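You operate a simulated robot arm through the tools that you are given. There is no shell and no other tool. Be economical: measure what you need, move in short steps, check, and stop when the job is done.

You run a simulated robot arm. Do the job below in one go: nothing can be reset, and whatever is moved stays where it is left.

TASK
Take the red-label plug and put it on top of the blue test roll.
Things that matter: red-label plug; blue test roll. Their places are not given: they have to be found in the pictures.

Only the result counts: the job must be done as asked and must still hold three seconds after the hand-in. Knocking over, shifting, dropping, spilling or breaking anything else fails it.

THE ROBOT
A 7-joint arm with a two-finger parallel gripper, fixed in place. Base frame: the origin is at the foot of the arm, x ahead of it, y to its left, z up; the work surface is at about z = 0. Readings come in mm, rad, newtons and seconds.
With the tool pointing down near the work surface it reaches from about 240 to 620 mm from the base axis. Its first joint turns from -1.152 to 1.152 rad. Payload 2.6 kg.
The TCP is the grasp point between the finger pads, 30 mm short of the fingertips. In the tool frame z runs along the fingers and y along their closing line. The gripper opens to 94 mm. The fingers are 28 mm wide and 10 mm thick; the gripper's body (50 by 96 mm) begins 55 mm behind the TCP.
Orientation is that of the tool frame in the base frame, as a unit quaternion [w, x, y, z]. With the fingers straight down and closing along the base's y, the tool's x points along the base's -x, its y along +y and its z along -z.

THE INTERFACE
- The arm moves only by the tool jog_arm. Its argument "moves" is a list of rows, each a list of 5 numbers: the opening in per cent of the stroke, from 0 (shut) to 100 (fully open), then the shift along the base's x, y, z in mm, then the turn about the base's z in rad. In form: [[fingers, x, y, z, yaw], ...]. A call has 1 to 12 rows; each row is the pose to reach, as a shift and turn from the pose commanded when the call began. A row lasts 0.2 s, in which the tool goes at most 50 mm and 0.15 rad; a call with a longer step from one row to the next is refused whole, and so is a gripper value outside its range. Where a pose cannot be reached the arm comes as near as it can. A force on the tool above 40 N (or 10 N above the force at the start of the call, whichever is more), or a blocked arm, ends the call early, and 0.2 s more pass. The fingers move at their own pace (about 72 mm/s each) and stop on an object; they squeeze with about 34 N. The grip force told is the motor's: it shows also when the fingers shut on nothing. Time passes only in rows, and 0.2 s behind the last, so rows that repeat a pose let the fingers close. It gives the time, the measured TCP pose, the force on the tool (base axes), the opening and the grip force at its end, in the units of the frame above (readings bear some noise).
- Cameras (640 x 400 px; columns grow to the right, rows downward): "scene" is fixed at [26.7, 426.3, 565.7]; the picture's right is [-0.84, -0.54, 0.00], its down [-0.30, 0.48, -0.83] and it looks along [0.44, -0.70, -0.56] (base axes); focal length 336 px, centre (320, 200). "wrist" rides on the gripper at [76, 14, -102] in the tool frame; the picture's right is [-0.18, 0.98, 0.00], its down [-0.75, -0.14, -0.64] and it looks along [-0.63, -0.12, 0.77] (tool axes); focal length 243 px, centre (320, 200).
- get_image(camera): a new picture of that camera. No time passes.
- locate(camera, pixels): for up to 12 pixels [column, row] of the newest picture of that camera ("zoom" is the newest enlarged one), the place [x, y, z] in the base frame of the surface seen there, good to about 2 mm. No time passes.
- inspect(camera, box): a new picture of the part [left, top, right, bottom] of that camera's present view, enlarged. No time passes.
- close_job(): hands the job in; it is judged then, once.

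Go step by step. Measure first, check grasps and placings, and put right what went wrong. The budget is 60 turns and 22 pictures, counting those below and the enlarged ones. Unless the task says otherwise, let go and move clear before handing in, and close with one line.

The tools are called after "Emit:" by a JSON object that holds its "method" and its "body". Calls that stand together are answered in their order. jog_arm: Moves the arm, as the interface text tells. Its arguments: {"type":"object","properties":{"moves":{"type":"array","items":{"type":"array","items":{"type":"number"}}}},"required":["moves"]} The other tools are called the same way: get_image (camera) takes a picture; locate (camera, pixels) gives the place of the surface under pixels of a picture; inspect (camera, box) takes an enlarged picture of a part of a camera's view; close_job () hands the job in.

At the start:

```text
t: 0.0
ee_pos: [373.2, -154.2, 297.8]
ee_rot: [0.0, 0.0, 1.0, 0.001]
force: [0.4, 0.0, -0.2]
gripper_width: 94.0
gripper_force: 0.1
```

scene: 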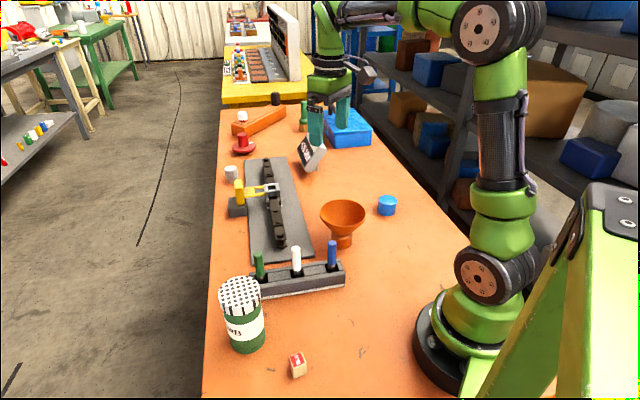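
wrist: 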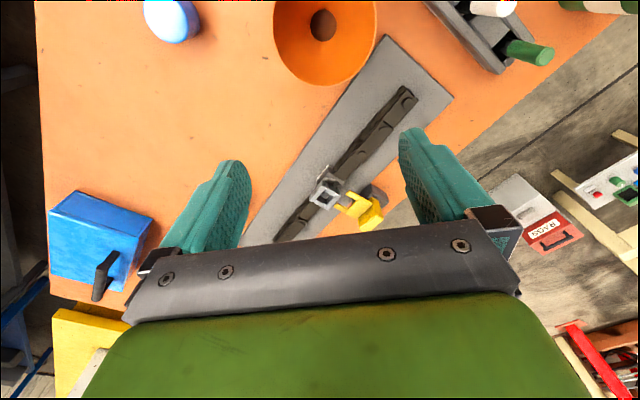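

The scene shows a small red-and-white item near (297,364), a blue cylinder at (387,205), a white cylinder at (231,172) and a red knob at (243,145). I'll enlarge these to tell them apart.

Emit:
{"method": "inspect", "body": {"camera": "scene", "box": [250, 330, 346, 390]}}

Emit:
{"method": "inspect", "body": {"camera": "scene", "box": [210, 90, 370, 190]}}

Emit:
{"method": "inspect", "body": {"camera": "scene", "box": [300, 170, 428, 250]}}

```text
6.67 times, centred on (298, 360) of scene
```

zoom: 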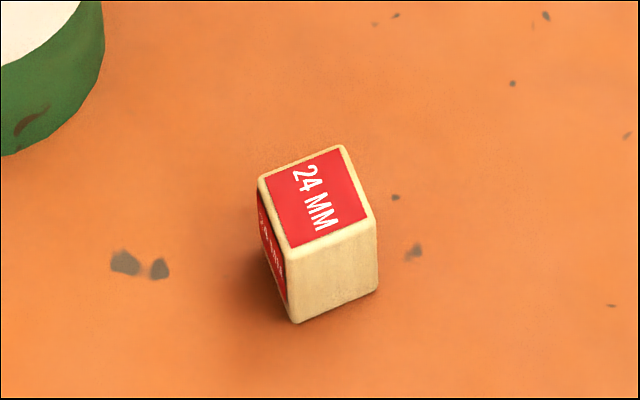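

```text
4.00 times, centred on (290, 140) of scene
```

zoom: 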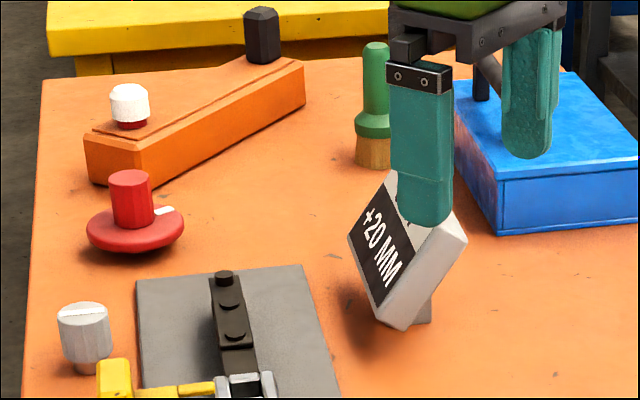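

```text
5.00 times, centred on (364, 210) of scene
```

zoom: 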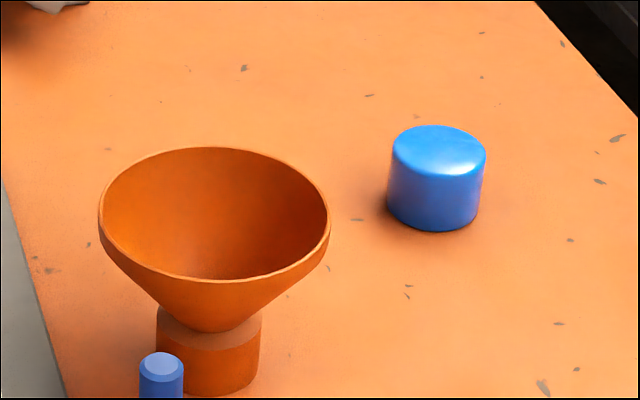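

The red-label piece is the "24 MM" wooden block at (297,364), and the blue roll is the upright cylinder at (387,205). I'll measure both, starting with the roll in the current zoom.

Emit:
{"method": "locate", "body": {"camera": "zoom", "pixels": [[438, 148], [398, 142], [480, 160], [436, 129], [440, 171], [434, 226], [215, 150], [214, 278], [102, 215], [326, 225]]}}

Emit:
{"method": "inspect", "body": {"camera": "scene", "box": [266, 340, 330, 380]}}

```text
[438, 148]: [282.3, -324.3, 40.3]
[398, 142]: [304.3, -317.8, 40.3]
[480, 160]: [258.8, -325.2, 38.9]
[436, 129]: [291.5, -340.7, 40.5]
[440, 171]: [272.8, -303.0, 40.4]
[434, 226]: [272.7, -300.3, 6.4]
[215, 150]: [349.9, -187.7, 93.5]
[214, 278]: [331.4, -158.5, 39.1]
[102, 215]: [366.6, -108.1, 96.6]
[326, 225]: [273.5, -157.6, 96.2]
```

```text
10.00 times, centred on (298, 360) of scene
```

zoom: 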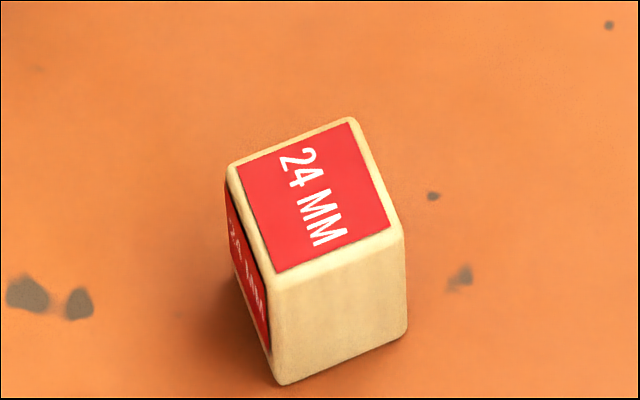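

The roll's top is at z≈40 with its centre near (282,-322). Next I measure the block's label corners and faces.

Emit:
{"method": "locate", "body": {"camera": "zoom", "pixels": [[238, 168], [350, 123], [390, 226], [276, 270], [313, 197], [340, 310], [282, 375], [405, 330], [250, 270], [130, 300]]}}

Emit:
{"method": "locate", "body": {"camera": "scene", "pixels": [[240, 285], [240, 300], [265, 292], [222, 300], [250, 310], [345, 268], [345, 285], [330, 245]]}}

```text
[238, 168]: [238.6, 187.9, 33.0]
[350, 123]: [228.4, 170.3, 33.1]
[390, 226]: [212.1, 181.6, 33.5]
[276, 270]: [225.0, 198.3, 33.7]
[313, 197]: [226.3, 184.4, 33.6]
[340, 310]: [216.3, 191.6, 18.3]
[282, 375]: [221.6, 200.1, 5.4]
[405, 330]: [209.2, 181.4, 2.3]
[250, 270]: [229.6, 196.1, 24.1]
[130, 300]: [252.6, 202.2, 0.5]
```

```text
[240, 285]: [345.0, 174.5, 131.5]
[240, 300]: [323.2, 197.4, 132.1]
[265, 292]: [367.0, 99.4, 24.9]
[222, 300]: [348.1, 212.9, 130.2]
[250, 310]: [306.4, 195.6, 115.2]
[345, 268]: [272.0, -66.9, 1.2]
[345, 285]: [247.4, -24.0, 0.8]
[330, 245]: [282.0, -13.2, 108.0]
```

The block is about 24×24×33 mm, centred near (226,184.5), with its sides at about 55° and 145°. The jar is about 75 mm away. I'll travel high to above the block, turn by -0.61 rad and set the fingers to 60%.

Emit:
{"method": "jog_arm", "body": {"moves": [[60, -16.4, 37.6, 0, -0.07], [60, -32.7, 75.3, 0, -0.14], [60, -49.1, 113, 0, -0.21], [60, -65.4, 150.5, 0, -0.28], [60, -81.8, 188.2, 0, -0.35], [60, -98.2, 225.8, 0, -0.42], [60, -114.5, 263.5, 0, -0.49], [60, -130.9, 301.1, 0, -0.56], [60, -147.2, 338.7, 0, -0.61], [60, -147.2, 338.7, -45, -0.61], [60, -147.2, 338.7, -90, -0.61], [60, -147.2, 338.7, -90, -0.61]]}}

Emit:
{"method": "get_image", "body": {"camera": "wrist"}}

Emit:
{"method": "get_image", "body": {"camera": "scene"}}

```text
t: 2.6
ee_pos: [226.6, 185.2, 208.2]
ee_rot: [0.0, 0.3, 0.954, 0.0]
force: [0.2, -0.5, 0.6]
gripper_width: 56.4
gripper_force: 0.1
```

```text
15 pictures are left
```

wrist: 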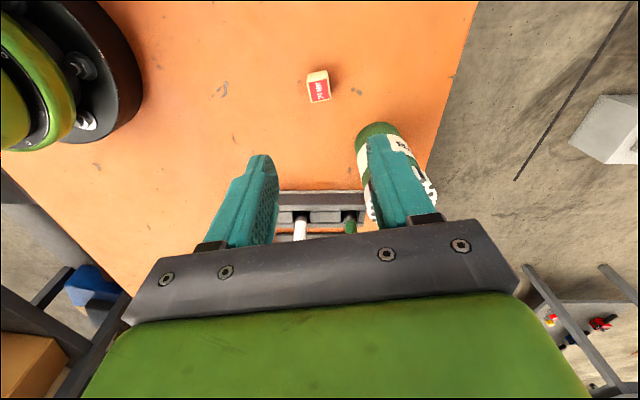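

```text
14 pictures are left
```

scene: 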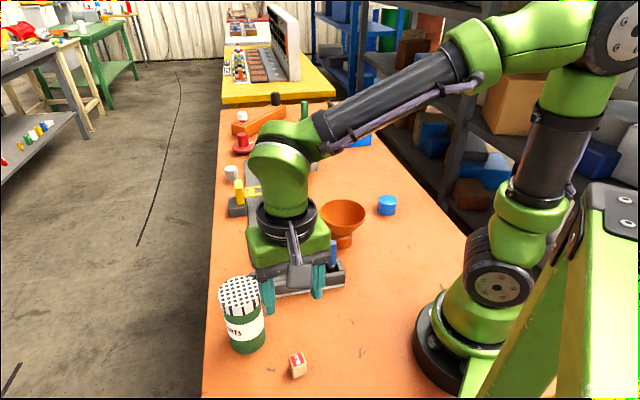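

The block shows at (318,87) in the wrist view, which is where a point straight below the TCP should project. One enlarged look will confirm centring and angle before I descend.

Emit:
{"method": "inspect", "body": {"camera": "wrist", "box": [286, 65, 350, 105]}}

```text
10.00 times, centred on (318, 85) of wrist
```

zoom: 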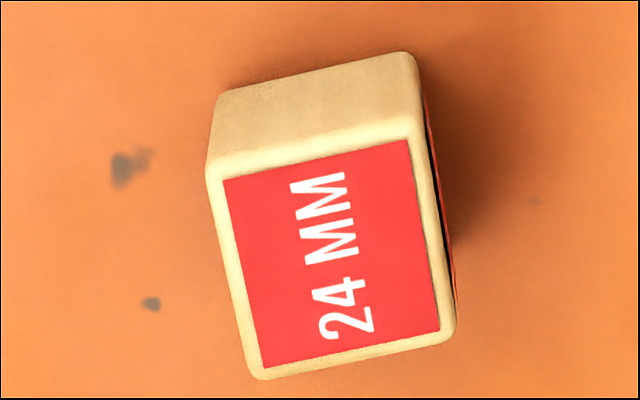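

The block's 10–12° tilt matches the camera's own roll, so the yaw looks right. I'll locate the top's corners for the centre.

Emit:
{"method": "locate", "body": {"camera": "zoom", "pixels": [[224, 180], [406, 140], [438, 330], [263, 366], [331, 255]]}}

```text
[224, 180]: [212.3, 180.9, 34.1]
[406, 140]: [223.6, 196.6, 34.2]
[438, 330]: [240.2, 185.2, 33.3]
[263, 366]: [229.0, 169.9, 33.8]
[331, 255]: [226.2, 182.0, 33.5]
```

The centre is (226.3,183.2) and the angle 54°, so the alignment is good. I'll descend to z≈40 with a 1.5 mm shift in y.

Emit:
{"method": "jog_arm", "body": {"moves": [[60, 0, -1.5, -40, 0], [60, 0, -1.5, -80, 0], [60, 0, -1.5, -115, 0], [60, 0, -1.5, -140, 0], [60, 0, -1.5, -155, 0], [60, 0, -1.5, -168, 0], [60, 0, -1.5, -168, 0]]}}

Emit:
{"method": "get_image", "body": {"camera": "wrist"}}

```text
t: 4.2
ee_pos: [228.2, 184.8, 40.7]
ee_rot: [0.0, 0.3, 0.954, 0.0]
force: [0.2, -0.3, -0.5]
gripper_width: 56.5
gripper_force: 0.1
```

```text
12 pictures are left
```

wrist: 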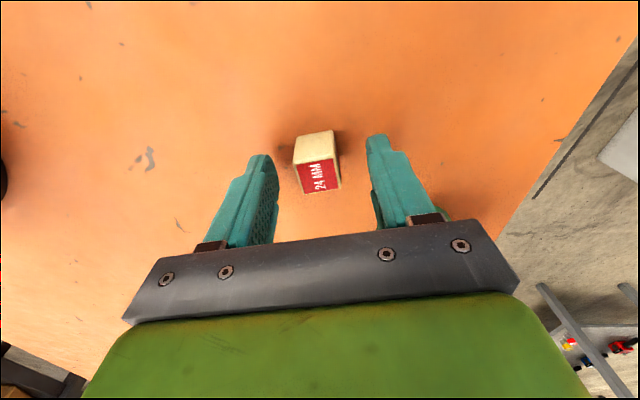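

The block at (317,162) sits between the fingers, which are about 2 mm off. I'll correct that and close.

Emit:
{"method": "jog_arm", "body": {"moves": [[60, -1.8, -1.5, -1, 0], [40, -1.8, -1.5, -1, 0], [0, -1.8, -1.5, -1, 0], [0, -1.8, -1.5, -1, 0], [0, -1.8, -1.5, -1, 0]]}}

```text
t: 5.4
ee_pos: [225.2, 182.2, 40.6]
ee_rot: [0.001, 0.3, 0.954, 0.0]
force: [0.6, 0.1, -0.1]
gripper_width: 22.4
gripper_force: 34.4
```

The fingers stopped at 22.4 mm with a 34 N grip, so the block is held. I'll lift it about 170 mm and check.

Emit:
{"method": "jog_arm", "body": {"moves": [[0, 0, 0, 15, 0], [0, 0, 0, 40, 0], [0, 0, 0, 80, 0], [0, 0, 0, 120, 0], [0, 0, 0, 170, 0], [0, 0, 0, 170, 0]]}}

Emit:
{"method": "inspect", "body": {"camera": "wrist", "box": [200, 90, 440, 240]}}

```text
t: 6.8
ee_pos: [226.3, 181.3, 209.8]
ee_rot: [0.0, 0.3, 0.954, 0.0]
force: [-0.5, 0.3, -0.7]
gripper_width: 22.5
gripper_force: 34.3
```

```text
2.67 times, centred on (320, 165) of wrist
```

zoom: 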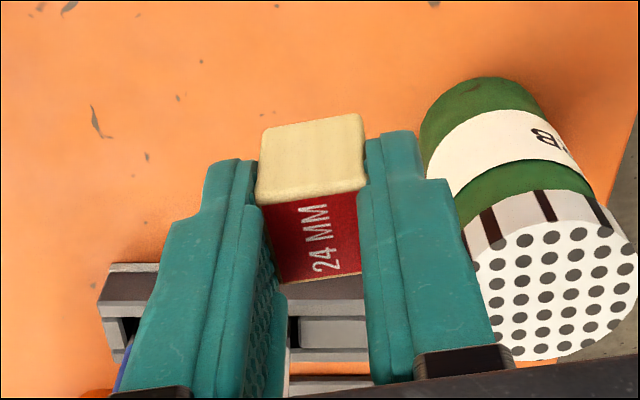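

The block is lifted and sits upright between the pads. I'll measure where it lies relative to the TCP.

Emit:
{"method": "locate", "body": {"camera": "zoom", "pixels": [[268, 206], [352, 190], [360, 268], [282, 281], [264, 138], [362, 118]]}}

```text
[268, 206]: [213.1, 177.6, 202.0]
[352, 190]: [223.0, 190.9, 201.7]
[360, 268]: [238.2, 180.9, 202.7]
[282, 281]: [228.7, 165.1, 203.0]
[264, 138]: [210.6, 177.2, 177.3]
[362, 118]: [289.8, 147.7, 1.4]
```

The block is centred on the TCP within about 2 mm, and its bottom is about 41 mm below the TCP. I'll carry it in an outward arc at z≈260 to above the roll at (282,-322).

Emit:
{"method": "jog_arm", "body": {"moves": [[0, 20, -35, 20, 0], [0, 40, -75, 40, 0], [0, 60, -118, 50, 0], [0, 74, -164, 50, 0], [0, 82, -212, 50, 0], [0, 84, -260, 50, 0], [0, 82, -308, 50, 0], [0, 76, -356, 50, 0], [0, 68, -404, 50, 0], [0, 60, -452, 50, 0], [0, 56, -500, 50, 0], [0, 56, -500, 50, 0]]}}

Emit:
{"method": "get_image", "body": {"camera": "wrist"}}

```text
t: 9.4
ee_pos: [281.9, -319.7, 260.9]
ee_rot: [0.0, 0.3, 0.954, 0.0]
force: [0.6, -0.2, -0.3]
gripper_width: 22.4
gripper_force: 34.0
```

```text
10 pictures are left
```

wrist: 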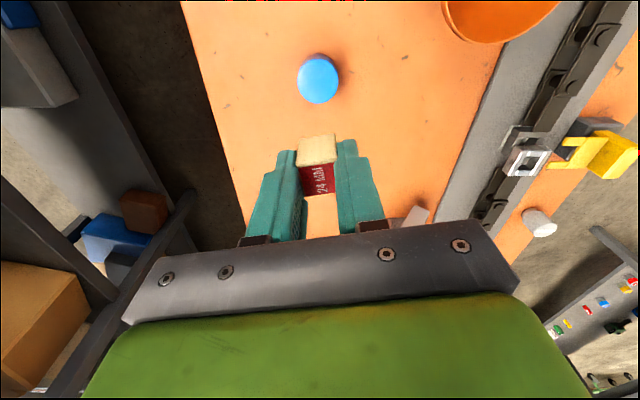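

The roll's top shows around (319,80) and the block at (317,160). I'll measure both in this view.

Emit:
{"method": "locate", "body": {"camera": "wrist", "pixels": [[300, 83], [337, 79], [317, 62], [320, 101], [318, 82], [303, 168], [330, 165], [333, 190], [308, 195]]}}

Emit:
{"method": "inspect", "body": {"camera": "wrist", "box": [256, 50, 384, 130]}}

```text
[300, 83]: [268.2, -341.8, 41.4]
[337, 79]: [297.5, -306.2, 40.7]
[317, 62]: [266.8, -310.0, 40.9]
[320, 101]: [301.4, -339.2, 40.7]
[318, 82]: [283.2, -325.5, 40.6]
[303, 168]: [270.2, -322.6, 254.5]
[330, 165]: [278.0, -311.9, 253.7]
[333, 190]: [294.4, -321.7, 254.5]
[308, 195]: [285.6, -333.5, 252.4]
```

```text
5.00 times, centred on (320, 90) of wrist
```

zoom: 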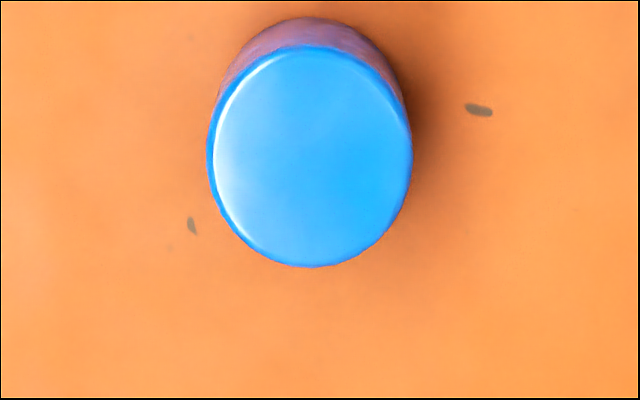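

The roll's centre is about (283,-323.5) and the block's about (282,-322.4), so I shift (+1,-1). Contact should come at TCP z≈81, so I'll descend to about 84 first.

Emit:
{"method": "jog_arm", "body": {"moves": [[0, 1, -1, -40, 0], [0, 1, -1, -80, 0], [0, 1, -1, -115, 0], [0, 1, -1, -145, 0], [0, 1, -1, -165, 0], [0, 1, -1, -172, 0], [0, 1, -1, -176, 0], [0, 1, -1, -176, 0]]}}

Emit:
{"method": "inspect", "body": {"camera": "scene", "box": [340, 140, 436, 220]}}

```text
t: 11.2
ee_pos: [282.1, -320.7, 83.2]
ee_rot: [-0.001, 0.3, 0.954, 0.0]
force: [-0.3, 0.6, -0.2]
gripper_width: 22.7
gripper_force: 34.4
```

```text
5.00 times, centred on (388, 180) of scene
```

zoom: 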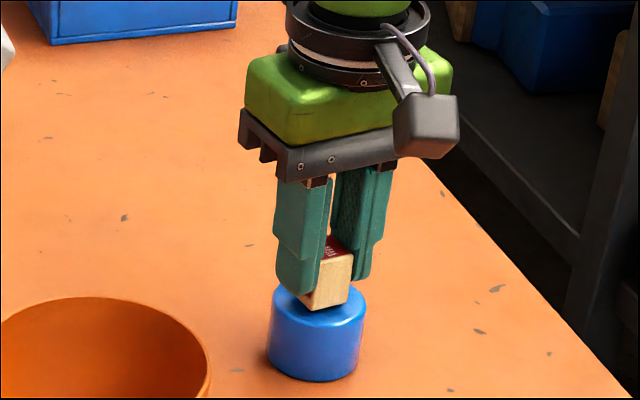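

The block appears just above the roll, with its near bottom corner at (322,309) in the zoom. That looks too far back, so I'll measure the offset.

Emit:
{"method": "locate", "body": {"camera": "zoom", "pixels": [[322, 306], [347, 298], [352, 256], [322, 265], [272, 300], [362, 320], [316, 324], [334, 244], [335, 280], [310, 300]]}}

```text
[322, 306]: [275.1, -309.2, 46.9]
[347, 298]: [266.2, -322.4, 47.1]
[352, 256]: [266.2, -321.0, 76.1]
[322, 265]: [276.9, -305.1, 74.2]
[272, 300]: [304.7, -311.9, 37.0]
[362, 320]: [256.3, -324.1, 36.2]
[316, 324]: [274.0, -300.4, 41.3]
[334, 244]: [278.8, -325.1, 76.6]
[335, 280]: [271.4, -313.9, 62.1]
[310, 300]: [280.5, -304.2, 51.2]
```

The block's centre works out to about (281,-321), roughly 2 mm off the roll's centre. I'll nudge it (+1,-2), then lower in small steps to touch.

Emit:
{"method": "jog_arm", "body": {"moves": [[0, 1, -2, 0, 0], [0, 1, -2, -0.7, 0], [0, 1, -2, -1.4, 0], [0, 1, -2, -2, 0], [0, 1, -2, -2, 0]]}}

```text
t: 12.4
ee_pos: [282.6, -321.0, 81.9]
ee_rot: [0.001, 0.3, 0.954, 0.0]
force: [-0.7, 0.1, -0.2]
gripper_width: 22.6
gripper_force: 33.8
```

There's no contact force yet at z=81.9, so I'll keep lowering in half-millimetre steps.

Emit:
{"method": "jog_arm", "body": {"moves": [[0, 0, 0, -0.5, 0], [0, 0, 0, -1, 0], [0, 0, 0, -1, 0]]}}

Emit:
{"method": "inspect", "body": {"camera": "scene", "box": [372, 180, 420, 220]}}

```text
t: 13.2
ee_pos: [282.3, -321.4, 80.9]
ee_rot: [0.0, 0.299, 0.954, 0.0]
force: [0.2, 0.5, 1.8]
gripper_width: 22.4
gripper_force: 33.4
```

```text
10.00 times, centred on (396, 200) of scene
```

zoom: 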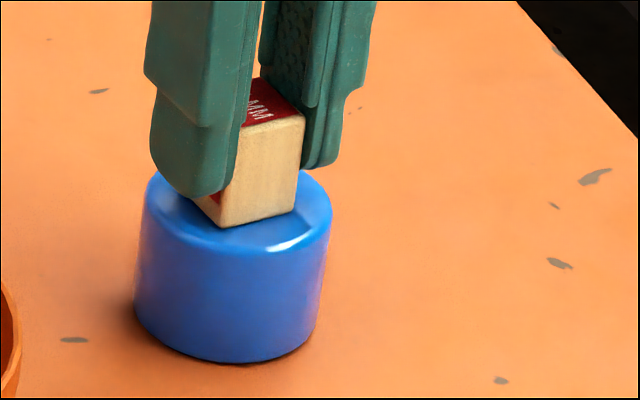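

The force is +1.8 N and the block's base at (230,225) is on the roll. I'll lower another 0.3 mm, then open gently to about 45%.

Emit:
{"method": "jog_arm", "body": {"moves": [[0, 0, 0, -0.3, 0], [22, 0, 0, -0.3, 0], [25, 0, 0, -0.3, 0], [30, 0, 0, -0.3, 0], [40, 0, 0, -0.3, 0], [50, 0, 0, -0.3, 0], [50, 0, 0, -0.3, 0]]}}

Emit:
{"method": "get_image", "body": {"camera": "wrist"}}

```text
t: 14.8
ee_pos: [283.1, -322.4, 80.1]
ee_rot: [0.0, 0.301, 0.954, 0.001]
force: [-0.5, -0.6, -0.6]
gripper_width: 47.1
gripper_force: 0.1
```

```text
6 pictures are left
```

wrist: 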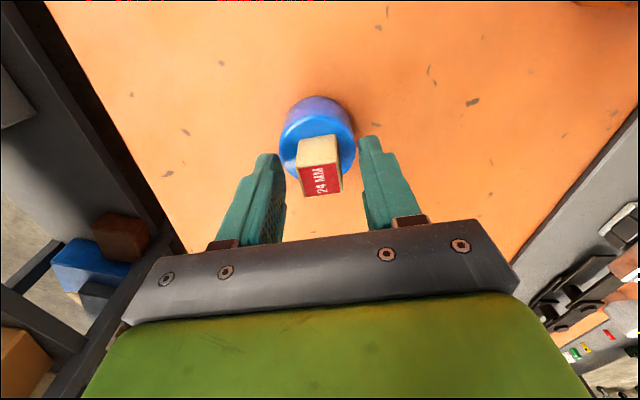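

The fingers are clear on both sides and the block stands on the roll. I'll retreat straight up and check.

Emit:
{"method": "jog_arm", "body": {"moves": [[50, 0, 0, 15, 0], [50, 0, 0, 45, 0], [50, 0, 0, 90, 0], [50, 0, 0, 135, 0], [50, 0, 0, 180, 0], [50, 0, 0, 180, 0]]}}

Emit:
{"method": "inspect", "body": {"camera": "scene", "box": [348, 165, 428, 225]}}

Emit:
{"method": "get_image", "body": {"camera": "scene"}}

```text
t: 16.2
ee_pos: [282.2, -321.6, 260.5]
ee_rot: [-0.001, 0.3, 0.954, 0.0]
force: [0.1, -0.3, 0.1]
gripper_width: 46.8
gripper_force: 0.1
```

```text
6.67 times, centred on (388, 195) of scene
```

zoom: 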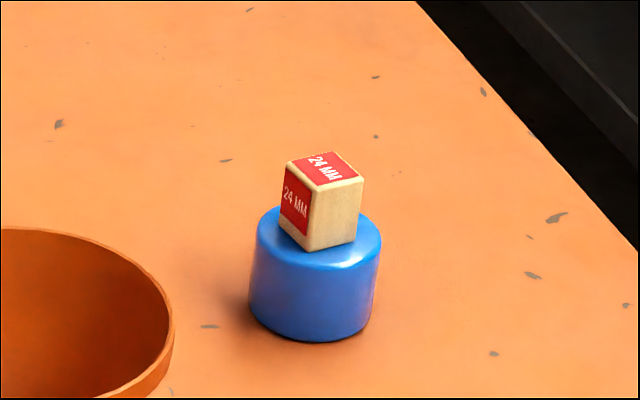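

```text
4 pictures are left
```

scene: 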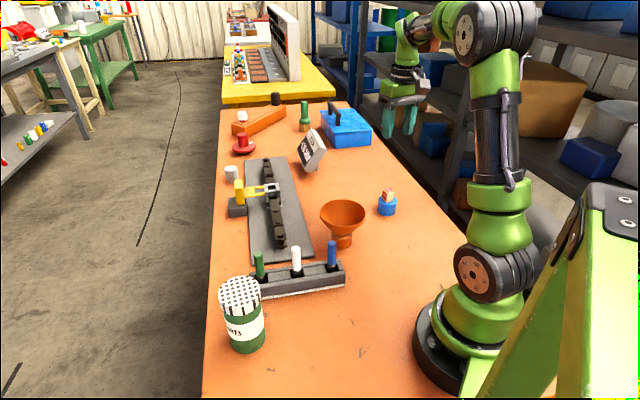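

The block stands upright and roughly centred on the roll at (387,197), and nothing else in the scene has moved. The arm is clear, so I'm handing in.

Emit:
{"method": "close_job", "body": {}}

```text
The job is handed in.
```

The red-label plug (the "24 MM" wooden block) is standing upright on top of the blue test roll, the gripper is open and clear of it, and the job is handed in.
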